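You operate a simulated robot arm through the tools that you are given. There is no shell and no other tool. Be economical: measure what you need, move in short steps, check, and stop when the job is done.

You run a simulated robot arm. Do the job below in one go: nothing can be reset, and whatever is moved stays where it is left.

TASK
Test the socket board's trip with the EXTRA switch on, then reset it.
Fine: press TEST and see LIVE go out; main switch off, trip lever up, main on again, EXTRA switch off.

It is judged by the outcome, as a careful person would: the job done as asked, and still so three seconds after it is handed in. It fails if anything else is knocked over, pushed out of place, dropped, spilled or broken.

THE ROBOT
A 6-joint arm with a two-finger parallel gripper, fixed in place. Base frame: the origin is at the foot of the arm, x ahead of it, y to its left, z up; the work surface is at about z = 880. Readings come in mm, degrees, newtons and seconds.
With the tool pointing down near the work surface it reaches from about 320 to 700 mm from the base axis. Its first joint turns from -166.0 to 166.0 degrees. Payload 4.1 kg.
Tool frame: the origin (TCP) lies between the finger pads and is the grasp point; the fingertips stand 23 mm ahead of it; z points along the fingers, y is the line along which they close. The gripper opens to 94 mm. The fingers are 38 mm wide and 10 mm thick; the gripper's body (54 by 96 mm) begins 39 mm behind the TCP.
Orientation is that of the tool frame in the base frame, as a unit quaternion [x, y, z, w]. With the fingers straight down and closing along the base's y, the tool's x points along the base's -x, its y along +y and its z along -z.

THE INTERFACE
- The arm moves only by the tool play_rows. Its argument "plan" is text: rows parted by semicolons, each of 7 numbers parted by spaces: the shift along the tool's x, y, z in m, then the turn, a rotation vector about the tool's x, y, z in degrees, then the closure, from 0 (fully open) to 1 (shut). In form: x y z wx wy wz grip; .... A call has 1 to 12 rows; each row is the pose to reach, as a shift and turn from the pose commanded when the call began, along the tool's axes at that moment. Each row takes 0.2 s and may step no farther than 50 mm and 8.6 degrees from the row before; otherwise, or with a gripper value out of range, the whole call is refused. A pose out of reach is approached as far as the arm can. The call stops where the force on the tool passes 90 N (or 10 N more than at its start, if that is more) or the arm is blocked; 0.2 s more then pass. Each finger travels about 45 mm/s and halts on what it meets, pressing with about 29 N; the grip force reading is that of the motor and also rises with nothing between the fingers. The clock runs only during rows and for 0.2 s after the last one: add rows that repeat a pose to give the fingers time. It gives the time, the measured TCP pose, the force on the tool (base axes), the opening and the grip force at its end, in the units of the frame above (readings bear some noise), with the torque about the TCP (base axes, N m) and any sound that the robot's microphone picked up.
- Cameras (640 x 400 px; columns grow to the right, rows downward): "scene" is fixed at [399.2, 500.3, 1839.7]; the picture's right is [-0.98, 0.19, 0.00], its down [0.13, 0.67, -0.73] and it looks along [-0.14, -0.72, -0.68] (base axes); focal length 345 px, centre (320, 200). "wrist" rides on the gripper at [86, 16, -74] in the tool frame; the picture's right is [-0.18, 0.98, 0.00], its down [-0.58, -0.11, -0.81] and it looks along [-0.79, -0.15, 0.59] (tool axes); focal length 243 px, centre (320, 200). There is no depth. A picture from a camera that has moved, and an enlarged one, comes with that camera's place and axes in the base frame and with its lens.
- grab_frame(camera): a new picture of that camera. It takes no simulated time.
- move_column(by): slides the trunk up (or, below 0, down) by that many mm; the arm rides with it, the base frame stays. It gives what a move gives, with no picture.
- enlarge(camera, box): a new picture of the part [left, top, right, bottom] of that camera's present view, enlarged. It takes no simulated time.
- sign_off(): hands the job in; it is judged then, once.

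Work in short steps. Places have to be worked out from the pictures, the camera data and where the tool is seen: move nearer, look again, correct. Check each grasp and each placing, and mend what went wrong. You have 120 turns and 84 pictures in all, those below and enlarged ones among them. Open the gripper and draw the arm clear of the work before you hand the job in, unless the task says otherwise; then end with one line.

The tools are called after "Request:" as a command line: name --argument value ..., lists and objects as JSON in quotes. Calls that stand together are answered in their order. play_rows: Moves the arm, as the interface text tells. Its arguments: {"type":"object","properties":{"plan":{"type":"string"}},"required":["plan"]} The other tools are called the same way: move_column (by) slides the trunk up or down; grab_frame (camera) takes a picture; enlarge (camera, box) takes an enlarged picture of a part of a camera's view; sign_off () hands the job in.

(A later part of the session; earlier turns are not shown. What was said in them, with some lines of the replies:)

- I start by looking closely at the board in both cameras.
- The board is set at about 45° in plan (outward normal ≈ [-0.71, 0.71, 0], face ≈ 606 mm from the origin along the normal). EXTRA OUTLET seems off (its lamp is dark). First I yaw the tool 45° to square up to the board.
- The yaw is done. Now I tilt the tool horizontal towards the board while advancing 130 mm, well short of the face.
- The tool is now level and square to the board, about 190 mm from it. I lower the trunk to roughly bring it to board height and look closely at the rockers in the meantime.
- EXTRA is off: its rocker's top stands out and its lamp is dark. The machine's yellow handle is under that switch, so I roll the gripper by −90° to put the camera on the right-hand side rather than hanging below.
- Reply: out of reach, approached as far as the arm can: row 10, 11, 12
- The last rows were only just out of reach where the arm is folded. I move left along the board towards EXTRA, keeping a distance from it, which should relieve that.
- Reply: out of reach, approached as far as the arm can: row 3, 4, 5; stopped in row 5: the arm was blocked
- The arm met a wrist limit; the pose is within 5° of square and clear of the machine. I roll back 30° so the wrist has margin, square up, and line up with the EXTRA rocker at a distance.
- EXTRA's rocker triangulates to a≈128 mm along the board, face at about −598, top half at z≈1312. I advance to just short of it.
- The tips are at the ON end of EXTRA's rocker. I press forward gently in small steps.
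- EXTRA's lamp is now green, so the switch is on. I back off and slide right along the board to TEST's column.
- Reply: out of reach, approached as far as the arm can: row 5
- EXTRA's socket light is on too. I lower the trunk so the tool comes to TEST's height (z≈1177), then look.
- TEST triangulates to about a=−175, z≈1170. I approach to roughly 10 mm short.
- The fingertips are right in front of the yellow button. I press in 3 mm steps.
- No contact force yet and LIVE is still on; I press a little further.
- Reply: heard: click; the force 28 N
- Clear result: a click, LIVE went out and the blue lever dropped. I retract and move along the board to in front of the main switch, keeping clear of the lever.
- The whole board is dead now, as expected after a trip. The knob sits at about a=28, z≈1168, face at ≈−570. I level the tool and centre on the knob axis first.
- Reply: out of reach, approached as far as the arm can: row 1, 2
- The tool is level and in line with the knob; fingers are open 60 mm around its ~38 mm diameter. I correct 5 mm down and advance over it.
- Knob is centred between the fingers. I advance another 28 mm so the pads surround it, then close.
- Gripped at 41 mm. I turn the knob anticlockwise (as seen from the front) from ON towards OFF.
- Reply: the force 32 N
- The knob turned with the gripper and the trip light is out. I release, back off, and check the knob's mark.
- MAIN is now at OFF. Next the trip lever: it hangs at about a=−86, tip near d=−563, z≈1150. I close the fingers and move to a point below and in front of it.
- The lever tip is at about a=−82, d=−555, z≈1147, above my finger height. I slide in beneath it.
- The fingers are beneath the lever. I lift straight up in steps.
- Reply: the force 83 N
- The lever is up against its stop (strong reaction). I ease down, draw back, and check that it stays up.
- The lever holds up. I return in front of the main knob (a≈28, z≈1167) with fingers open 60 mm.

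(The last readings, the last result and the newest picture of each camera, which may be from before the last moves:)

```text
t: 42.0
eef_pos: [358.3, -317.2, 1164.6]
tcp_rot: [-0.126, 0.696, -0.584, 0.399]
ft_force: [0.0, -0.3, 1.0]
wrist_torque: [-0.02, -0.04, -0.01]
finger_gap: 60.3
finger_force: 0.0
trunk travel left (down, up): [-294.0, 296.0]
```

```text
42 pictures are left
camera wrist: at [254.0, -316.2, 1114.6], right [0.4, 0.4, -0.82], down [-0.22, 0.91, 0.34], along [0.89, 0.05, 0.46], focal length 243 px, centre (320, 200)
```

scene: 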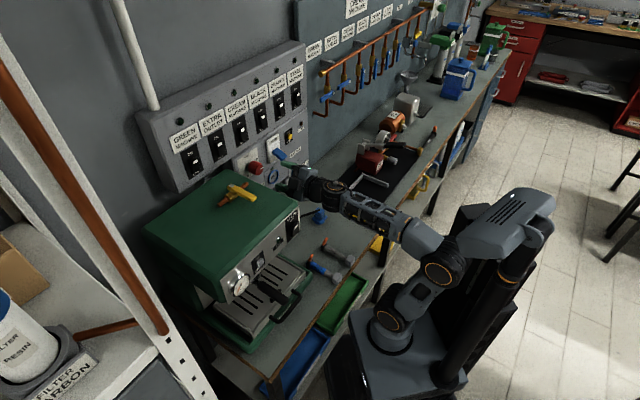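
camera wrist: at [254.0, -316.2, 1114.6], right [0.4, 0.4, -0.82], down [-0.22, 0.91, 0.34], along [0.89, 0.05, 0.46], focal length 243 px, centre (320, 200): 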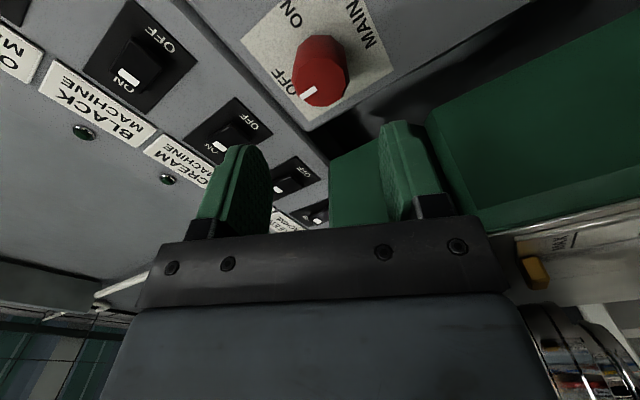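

Aligned with the knob; I advance 94 mm over it to the same depth as before and close.

Request:
play_rows --plan "-0.001 -0.002 0.02 0 0 0 0.36; -0.001 -0.002 0.045 0 0 0 0.36; -0.001 -0.002 0.065 0 0 0 0.36; -0.001 -0.002 0.08 0 0 0 0.36; -0.001 -0.002 0.094 0 0 0 0.36; -0.001 -0.002 0.094 0 0 0 0.36; -0.001 -0.002 0.094 0 0 0 0.5; -0.001 -0.002 0.094 0 0 0 0.6; -0.001 -0.002 0.094 0 0 0 0.7; -0.001 -0.002 0.094 0 0 0 0.8; -0.001 -0.002 0.094 0 0 0 0.8"

Request:
grab_frame --camera "wrist"

```text
t: 44.4
eef_pos: [427.0, -383.3, 1166.1]
tcp_rot: [-0.129, 0.697, -0.582, 0.398]
ft_force: [-1.1, 13.8, -23.7]
wrist_torque: [-0.32, -0.34, 0.78]
finger_gap: 41.1
finger_force: 45.1
trunk travel left (down, up): [-294.0, 296.0]
```

```text
41 pictures are left
camera wrist: at [323.0, -381.9, 1116.0], right [0.4, 0.4, -0.82], down [-0.22, 0.91, 0.34], along [0.89, 0.05, 0.45], focal length 243 px, centre (320, 200)
```

wrist: 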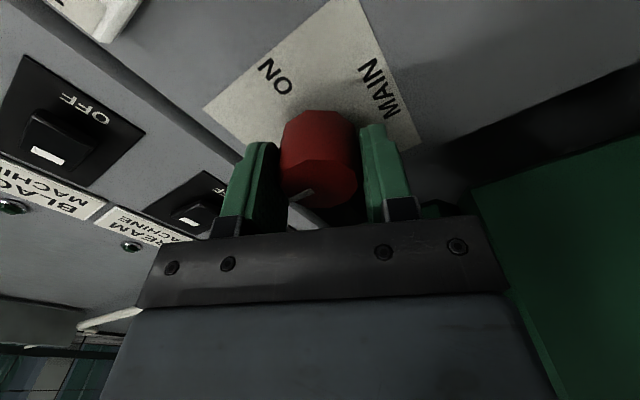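

Gripped at 41 mm. I ease 1–2 mm down to relax the side load and turn clockwise 91° to ON.

Request:
play_rows --plan "0 0.002 0 0 0 8 0.8; 0 0.002 0 0 0 16 0.8; 0 0.002 0 0 0 24 0.8; 0 0.002 0 0 0 32 0.8; 0 0.002 0 0 0 40 0.8; 0 0.002 0 0 0 48 0.8; 0 0.002 0 0 0 56 0.8; 0 0.002 0 0 0 64 0.8; 0 0.002 0 0 0 72 0.8; 0 0.002 0 0 0 80 0.8; 0 0.002 0 0 0 88 0.8; 0 0.002 0 0 0 92 0.8"

Request:
grab_frame --camera "scene"

Request:
grab_frame --camera "wrist"

```text
t: 47.0
eef_pos: [425.1, -385.9, 1167.3]
tcp_rot: [0.413, 0.574, -0.118, 0.697]
ft_force: [1.3, -7.8, -3.2]
wrist_torque: [-0.79, 0.78, 0.64]
finger_gap: 41.0
finger_force: 45.5
trunk travel left (down, up): [-294.0, 296.0]
```

```text
40 pictures are left
```

scene: 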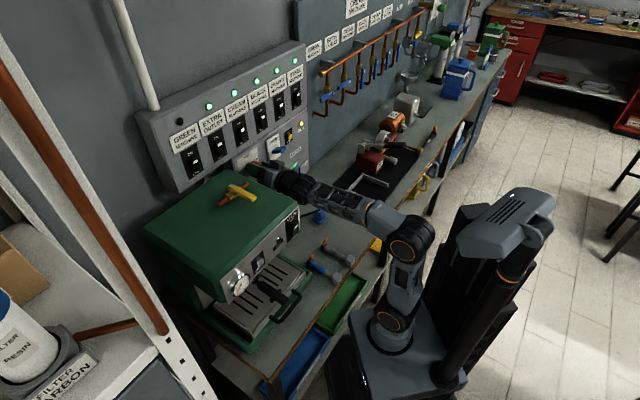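

```text
39 pictures are left
camera wrist: at [410.4, -295.6, 1096.7], right [0.57, 0.56, 0.6], down [-0.82, 0.32, 0.47], along [0.07, -0.76, 0.65], focal length 243 px, centre (320, 200)
```

wrist: 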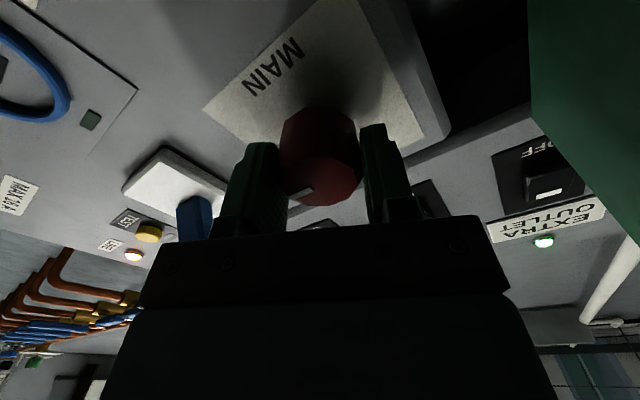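

LIVE and the lamps are back on with MAIN at ON. I release the knob, back off, and roll back to the earlier attitude.

Request:
play_rows --plan "0 0 0 0 0 0 0.6; 0 0 0 0 0 0 0.36; 0 0 0 0 0 0 0.36; 0 0 0 0 0 0 0.36; 0 0 -0.03 0 0 0 0.36; 0 0 -0.06 0 0 0 0.36; 0 0 -0.09 0 0 0 0.36; 0 0 -0.11 0 0 0 0.36; 0 0 -0.11 0 0 0 0.7; 0 0 -0.11 0 0 0 1; 0 0 -0.11 0 0 0 1"

Request:
move_column --by 160

Request:
play_rows --plan "0 0 0 0 0 -8 1; 0 0 0 0 0 -16 1; 0 0 0 0 0 -24 1; 0 0 0 0 0 -32 1; 0 0 0 0 0 -40 1; 0 0 0 0 0 -48 1; 0 0 0 0 0 -56 1; 0 0 0 0 0 -64 1; 0 0 0 0 0 -72 1; 0 0 0 0 0 -80 1; 0 0 0 0 0 -86 1; 0 0 0 0 0 -86 1"

Request:
enlarge --camera "scene" --box '[150, 70, 350, 230]'

```text
t: 49.4
eef_pos: [346.8, -305.2, 1166.2]
tcp_rot: [0.413, 0.575, -0.117, 0.697]
ft_force: [0.0, -0.3, 0.2]
wrist_torque: [0.02, 0.03, -0.02]
finger_gap: 0.1
finger_force: 9.8
trunk travel left (down, up): [-294.0, 296.0]
```

```text
t: 51.2
eef_pos: [347.5, -305.0, 1327.1]
tcp_rot: [0.412, 0.575, -0.117, 0.697]
ft_force: [-0.3, 0.0, 0.1]
wrist_torque: [-0.02, 0.02, 0.03]
finger_gap: 0.0
finger_force: 29.2
trunk travel left (down, up): [-454.0, 136.0]
```

```text
t: 53.8
eef_pos: [347.2, -304.7, 1325.4]
tcp_rot: [-0.092, 0.702, -0.561, 0.429]
ft_force: [0.1, 0.2, 0.5]
wrist_torque: [0.0, -0.01, -0.02]
finger_gap: 0.0
finger_force: 29.4
trunk travel left (down, up): [-454.0, 136.0]
```

```text
2.50 times, centred on (250, 150) of scene
camera zoom: at [399.2, 500.3, 1839.7], right [-0.98, 0.19, 0.0], down [0.13, 0.67, -0.73], along [-0.14, -0.72, -0.68], focal length 863 px, centre (495, 325)
```

zoom: 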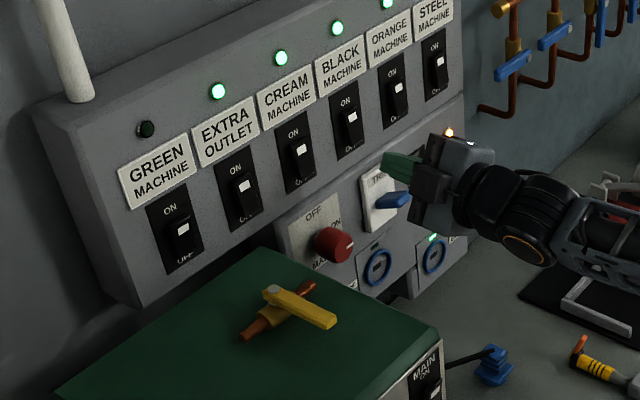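

All states are right except EXTRA, still on. Because the machine's valve handle is close beneath, I tilt the tool 40° nose-down while moving left to approach the rocker's lower end from above.

Request:
play_rows --plan "-0.012 0.007 0 -6.93 4 0 1; -0.024 0.014 0 -13.86 8 0 1; -0.036 0.021 0 -20.8 12 0 1; -0.048 0.028 0 -27.7 16 0 1; -0.061 0.035 0 -34.6 20 0 1; -0.061 0.035 0 -34.6 20 0 1"

Request:
grab_frame --camera "wrist"

Request:
enlarge --camera "scene" --box '[150, 70, 350, 230]'

```text
t: 55.2
eef_pos: [397.7, -254.2, 1326.7]
tcp_rot: [-0.115, 0.899, -0.335, 0.256]
ft_force: [-1.0, 0.5, 0.7]
wrist_torque: [0.03, 0.03, 0.01]
finger_gap: 0.0
finger_force: 29.6
trunk travel left (down, up): [-454.0, 136.0]
```

```text
37 pictures are left
camera wrist: at [283.9, -236.0, 1330.8], right [0.12, 0.81, -0.58], down [0.06, 0.58, 0.81], along [0.99, -0.13, 0.02], focal length 243 px, centre (320, 200)
```

wrist: 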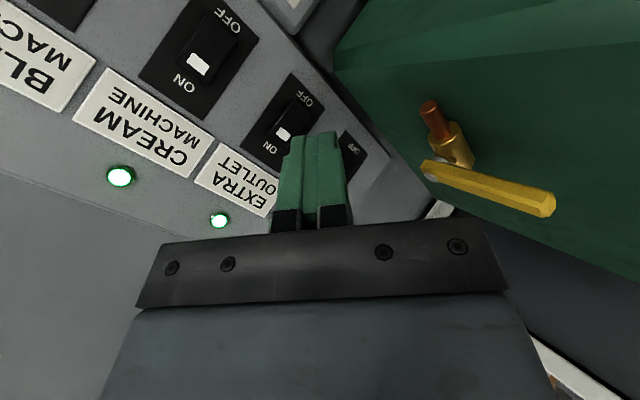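

```text
2.50 times, centred on (250, 150) of scene
camera zoom: at [399.2, 500.3, 1839.7], right [-0.98, 0.19, 0.0], down [0.13, 0.67, -0.73], along [-0.14, -0.72, -0.68], focal length 863 px, centre (495, 325)
```

zoom: 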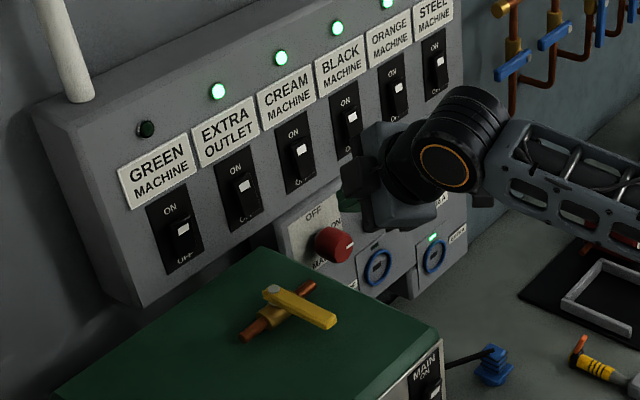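

Tilt achieved and clear of the handle. The contact corner will be the leading upper edge, so I move to TCP a≈116, z≈1280, stopping about 18 mm short of the rocker's OFF end.

Request:
play_rows --plan "-0.0055 -0.002 0.0236 0 0 0 1; -0.011 -0.004 0.047 0 0 0 1; -0.0165 -0.006 0.071 0 0 0 1; -0.022 -0.008 0.094 0 0 0 1; -0.022 -0.008 0.094 0 0 0 1"

Request:
grab_frame --camera "wrist"

Request:
enlarge --camera "scene" --box '[165, 90, 285, 210]'

```text
t: 56.4
eef_pos: [467.2, -305.9, 1280.4]
tcp_rot: [-0.116, 0.899, -0.336, 0.257]
ft_force: [0.5, 0.4, 0.3]
wrist_torque: [0.0, -0.05, 0.03]
finger_gap: 0.2
finger_force: 29.2
trunk travel left (down, up): [-454.0, 136.0]
```

```text
35 pictures are left
camera wrist: at [352.9, -285.1, 1284.4], right [0.12, 0.8, -0.58], down [0.06, 0.58, 0.81], along [0.99, -0.13, 0.02], focal length 243 px, centre (320, 200)
```

wrist: 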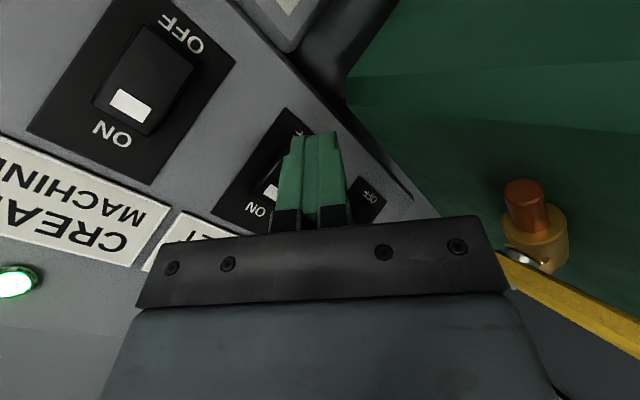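

```text
3.33 times, centred on (225, 150) of scene
camera zoom: at [399.2, 500.3, 1839.7], right [-0.98, 0.19, 0.0], down [0.13, 0.67, -0.73], along [-0.14, -0.72, -0.68], focal length 1151 px, centre (637, 367)
```

zoom: 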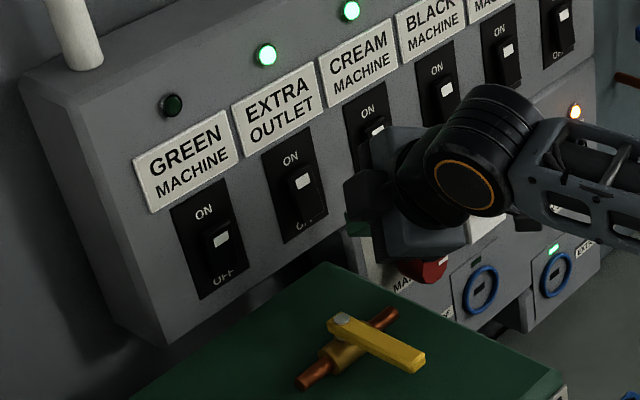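

The finger corner needs to shift about 6 mm left and 2 mm up. I do that and advance horizontally in small steps towards the rocker.

Request:
play_rows --plan "-0.006 0.0017 -0.0013 0 0 0 1; -0.0086 -0.0027 0.0048 0 0 0 1; -0.0106 -0.0061 0.0094 0 0 0 1; -0.0119 -0.0083 0.0125 0 0 0 1; -0.0132 -0.0105 0.0155 0 0 0 1; -0.0132 -0.0105 0.0155 0 0 0 1"

Request:
enlarge --camera "scene" --box '[165, 90, 285, 210]'

Request:
grab_frame --camera "wrist"

```text
t: 57.8
eef_pos: [487.6, -318.0, 1282.4]
tcp_rot: [-0.116, 0.899, -0.335, 0.258]
ft_force: [0.9, 0.6, -0.4]
wrist_torque: [0.0, -0.03, 0.0]
finger_gap: 0.0
finger_force: 28.5
trunk travel left (down, up): [-454.0, 136.0]
```

```text
3.33 times, centred on (225, 150) of scene
camera zoom: at [399.2, 500.3, 1839.7], right [-0.98, 0.19, 0.0], down [0.13, 0.67, -0.73], along [-0.14, -0.72, -0.68], focal length 1151 px, centre (637, 367)
```

zoom: 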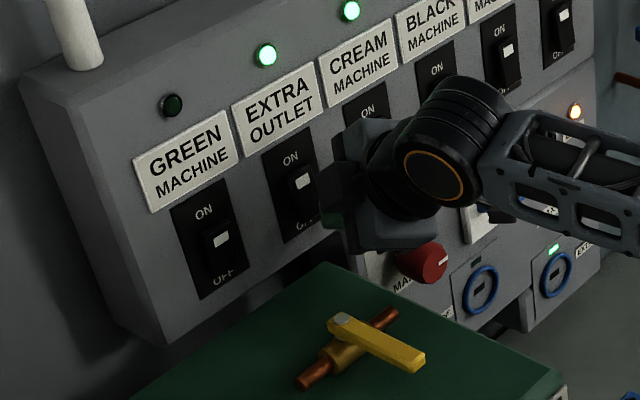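

```text
32 pictures are left
camera wrist: at [373.0, -297.7, 1286.3], right [0.12, 0.81, -0.58], down [0.06, 0.58, 0.81], along [0.99, -0.13, 0.02], focal length 243 px, centre (320, 200)
```

wrist: 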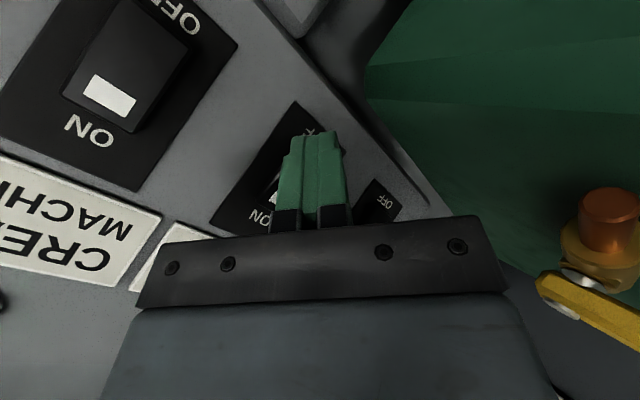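

No contact yet; I continue a further 12 mm in small steps.

Request:
play_rows --plan "-0.001 -0.0017 0.0023 0 0 0 1; -0.002 -0.0033 0.0046 0 0 0 1; -0.0029 -0.005 0.0069 0 0 0 1; -0.0039 -0.0066 0.0092 0 0 0 1; -0.0039 -0.0066 0.0092 0 0 0 1"

Request:
enlarge --camera "scene" --box '[165, 90, 285, 210]'

```text
t: 59.0
eef_pos: [493.8, -322.5, 1281.3]
tcp_rot: [-0.116, 0.899, -0.335, 0.257]
ft_force: [-14.2, 11.6, -7.6]
wrist_torque: [0.13, 0.23, 0.14]
finger_gap: 0.0
finger_force: 29.5
trunk travel left (down, up): [-454.0, 136.0]
```

```text
3.33 times, centred on (225, 150) of scene
camera zoom: at [399.2, 500.3, 1839.7], right [-0.98, 0.19, 0.0], down [0.13, 0.67, -0.73], along [-0.14, -0.72, -0.68], focal length 1151 px, centre (637, 367)
```

zoom: 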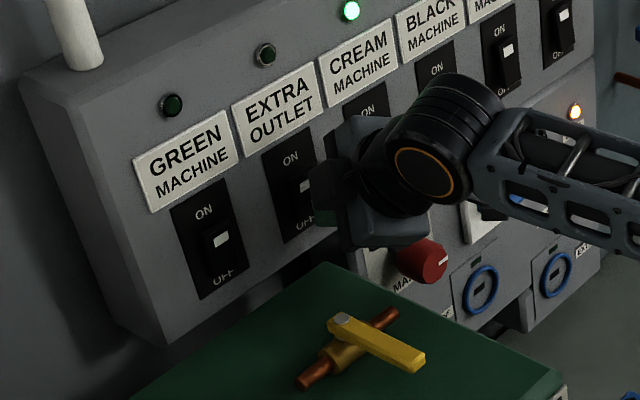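

EXTRA's lamp is out while LIVE stays on. I draw straight back off the board and slightly up, then open the gripper.

Request:
play_rows --plan "0.0098 0.0166 -0.0229 0 0 0 1; 0.0196 0.033 -0.046 0 0 0 1; 0.029 0.05 -0.069 0 0 0 1; 0.036 0.06 -0.098 0 0 0 1; 0.042 0.07 -0.125 0 0 0 0.6; 0.042 0.07 -0.125 0 0 0 0.3; 0.042 0.07 -0.125 0 0 0 0; 0.042 0.07 -0.125 0 0 0 0; 0.042 0.07 -0.125 0 0 0 0"

Request:
grab_frame --camera "scene"

Request:
enlarge --camera "scene" --box '[150, 70, 350, 230]'

```text
t: 61.0
eef_pos: [389.2, -220.6, 1301.2]
tcp_rot: [-0.116, 0.899, -0.336, 0.257]
ft_force: [-0.7, -0.4, -0.5]
wrist_torque: [-0.02, -0.01, -0.01]
finger_gap: 94.1
finger_force: 0.1
trunk travel left (down, up): [-454.0, 136.0]
```

```text
30 pictures are left
```

scene: 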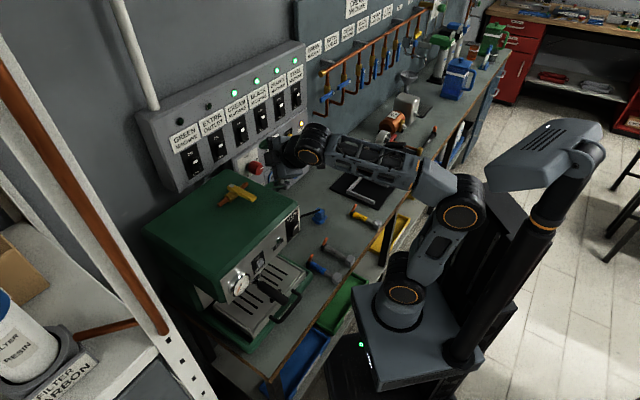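

```text
2.50 times, centred on (250, 150) of scene
camera zoom: at [399.2, 500.3, 1839.7], right [-0.98, 0.19, 0.0], down [0.13, 0.67, -0.73], along [-0.14, -0.72, -0.68], focal length 863 px, centre (495, 325)
```

zoom: 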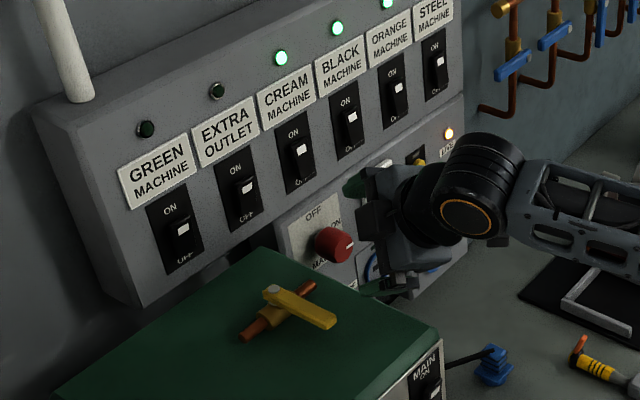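

Everything reads right: LIVE on, MAIN at ON, EXTRA off. I raise the trunk to draw clear and check the lever once more.

Request:
move_column --by 130

Request:
enlarge --camera "scene" --box '[150, 70, 350, 230]'

Request:
grab_frame --camera "wrist"

```text
t: 62.6
eef_pos: [389.6, -221.0, 1430.2]
tcp_rot: [-0.117, 0.899, -0.336, 0.257]
ft_force: [-0.4, 0.1, -0.4]
wrist_torque: [0.01, -0.01, -0.02]
finger_gap: 94.0
finger_force: 0.1
trunk travel left (down, up): [-584.0, 6.0]
```

```text
2.50 times, centred on (250, 150) of scene
camera zoom: at [399.2, 500.3, 1839.7], right [-0.98, 0.19, 0.0], down [0.13, 0.67, -0.73], along [-0.14, -0.72, -0.68], focal length 863 px, centre (495, 325)
```

zoom: 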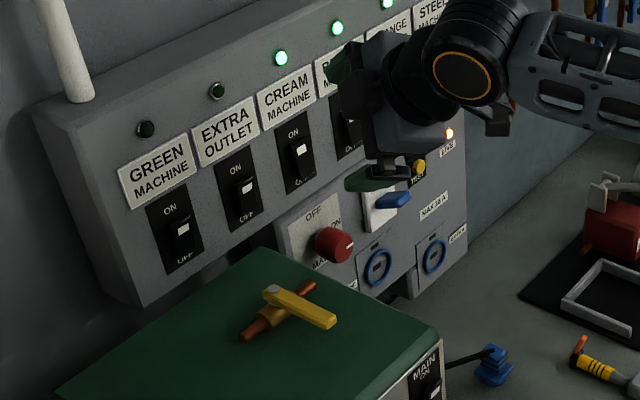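

```text
27 pictures are left
camera wrist: at [275.4, -200.9, 1434.2], right [0.12, 0.81, -0.58], down [0.06, 0.58, 0.81], along [0.99, -0.13, 0.02], focal length 243 px, centre (320, 200)
```

wrist: 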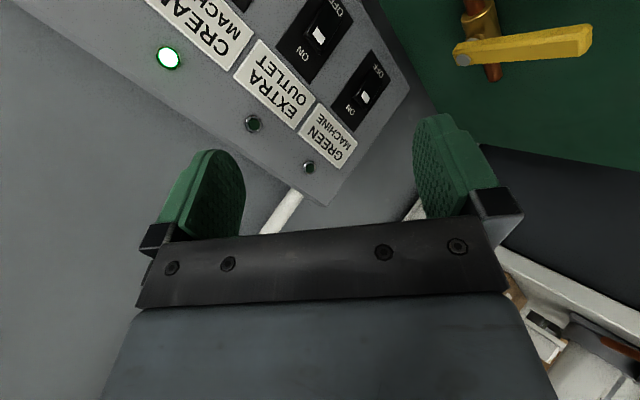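

The lever is up, MAIN is at ON, LIVE is lit, EXTRA is off and the arm is clear, so I hand the job in.

Request:
sign_off

```text
The job is handed in.
```

The socket board's trip worked: with EXTRA on, pressing TEST put LIVE out and dropped the lever. It is now reset: lever up, main switch on, LIVE lit, EXTRA off, and nothing else was disturbed.
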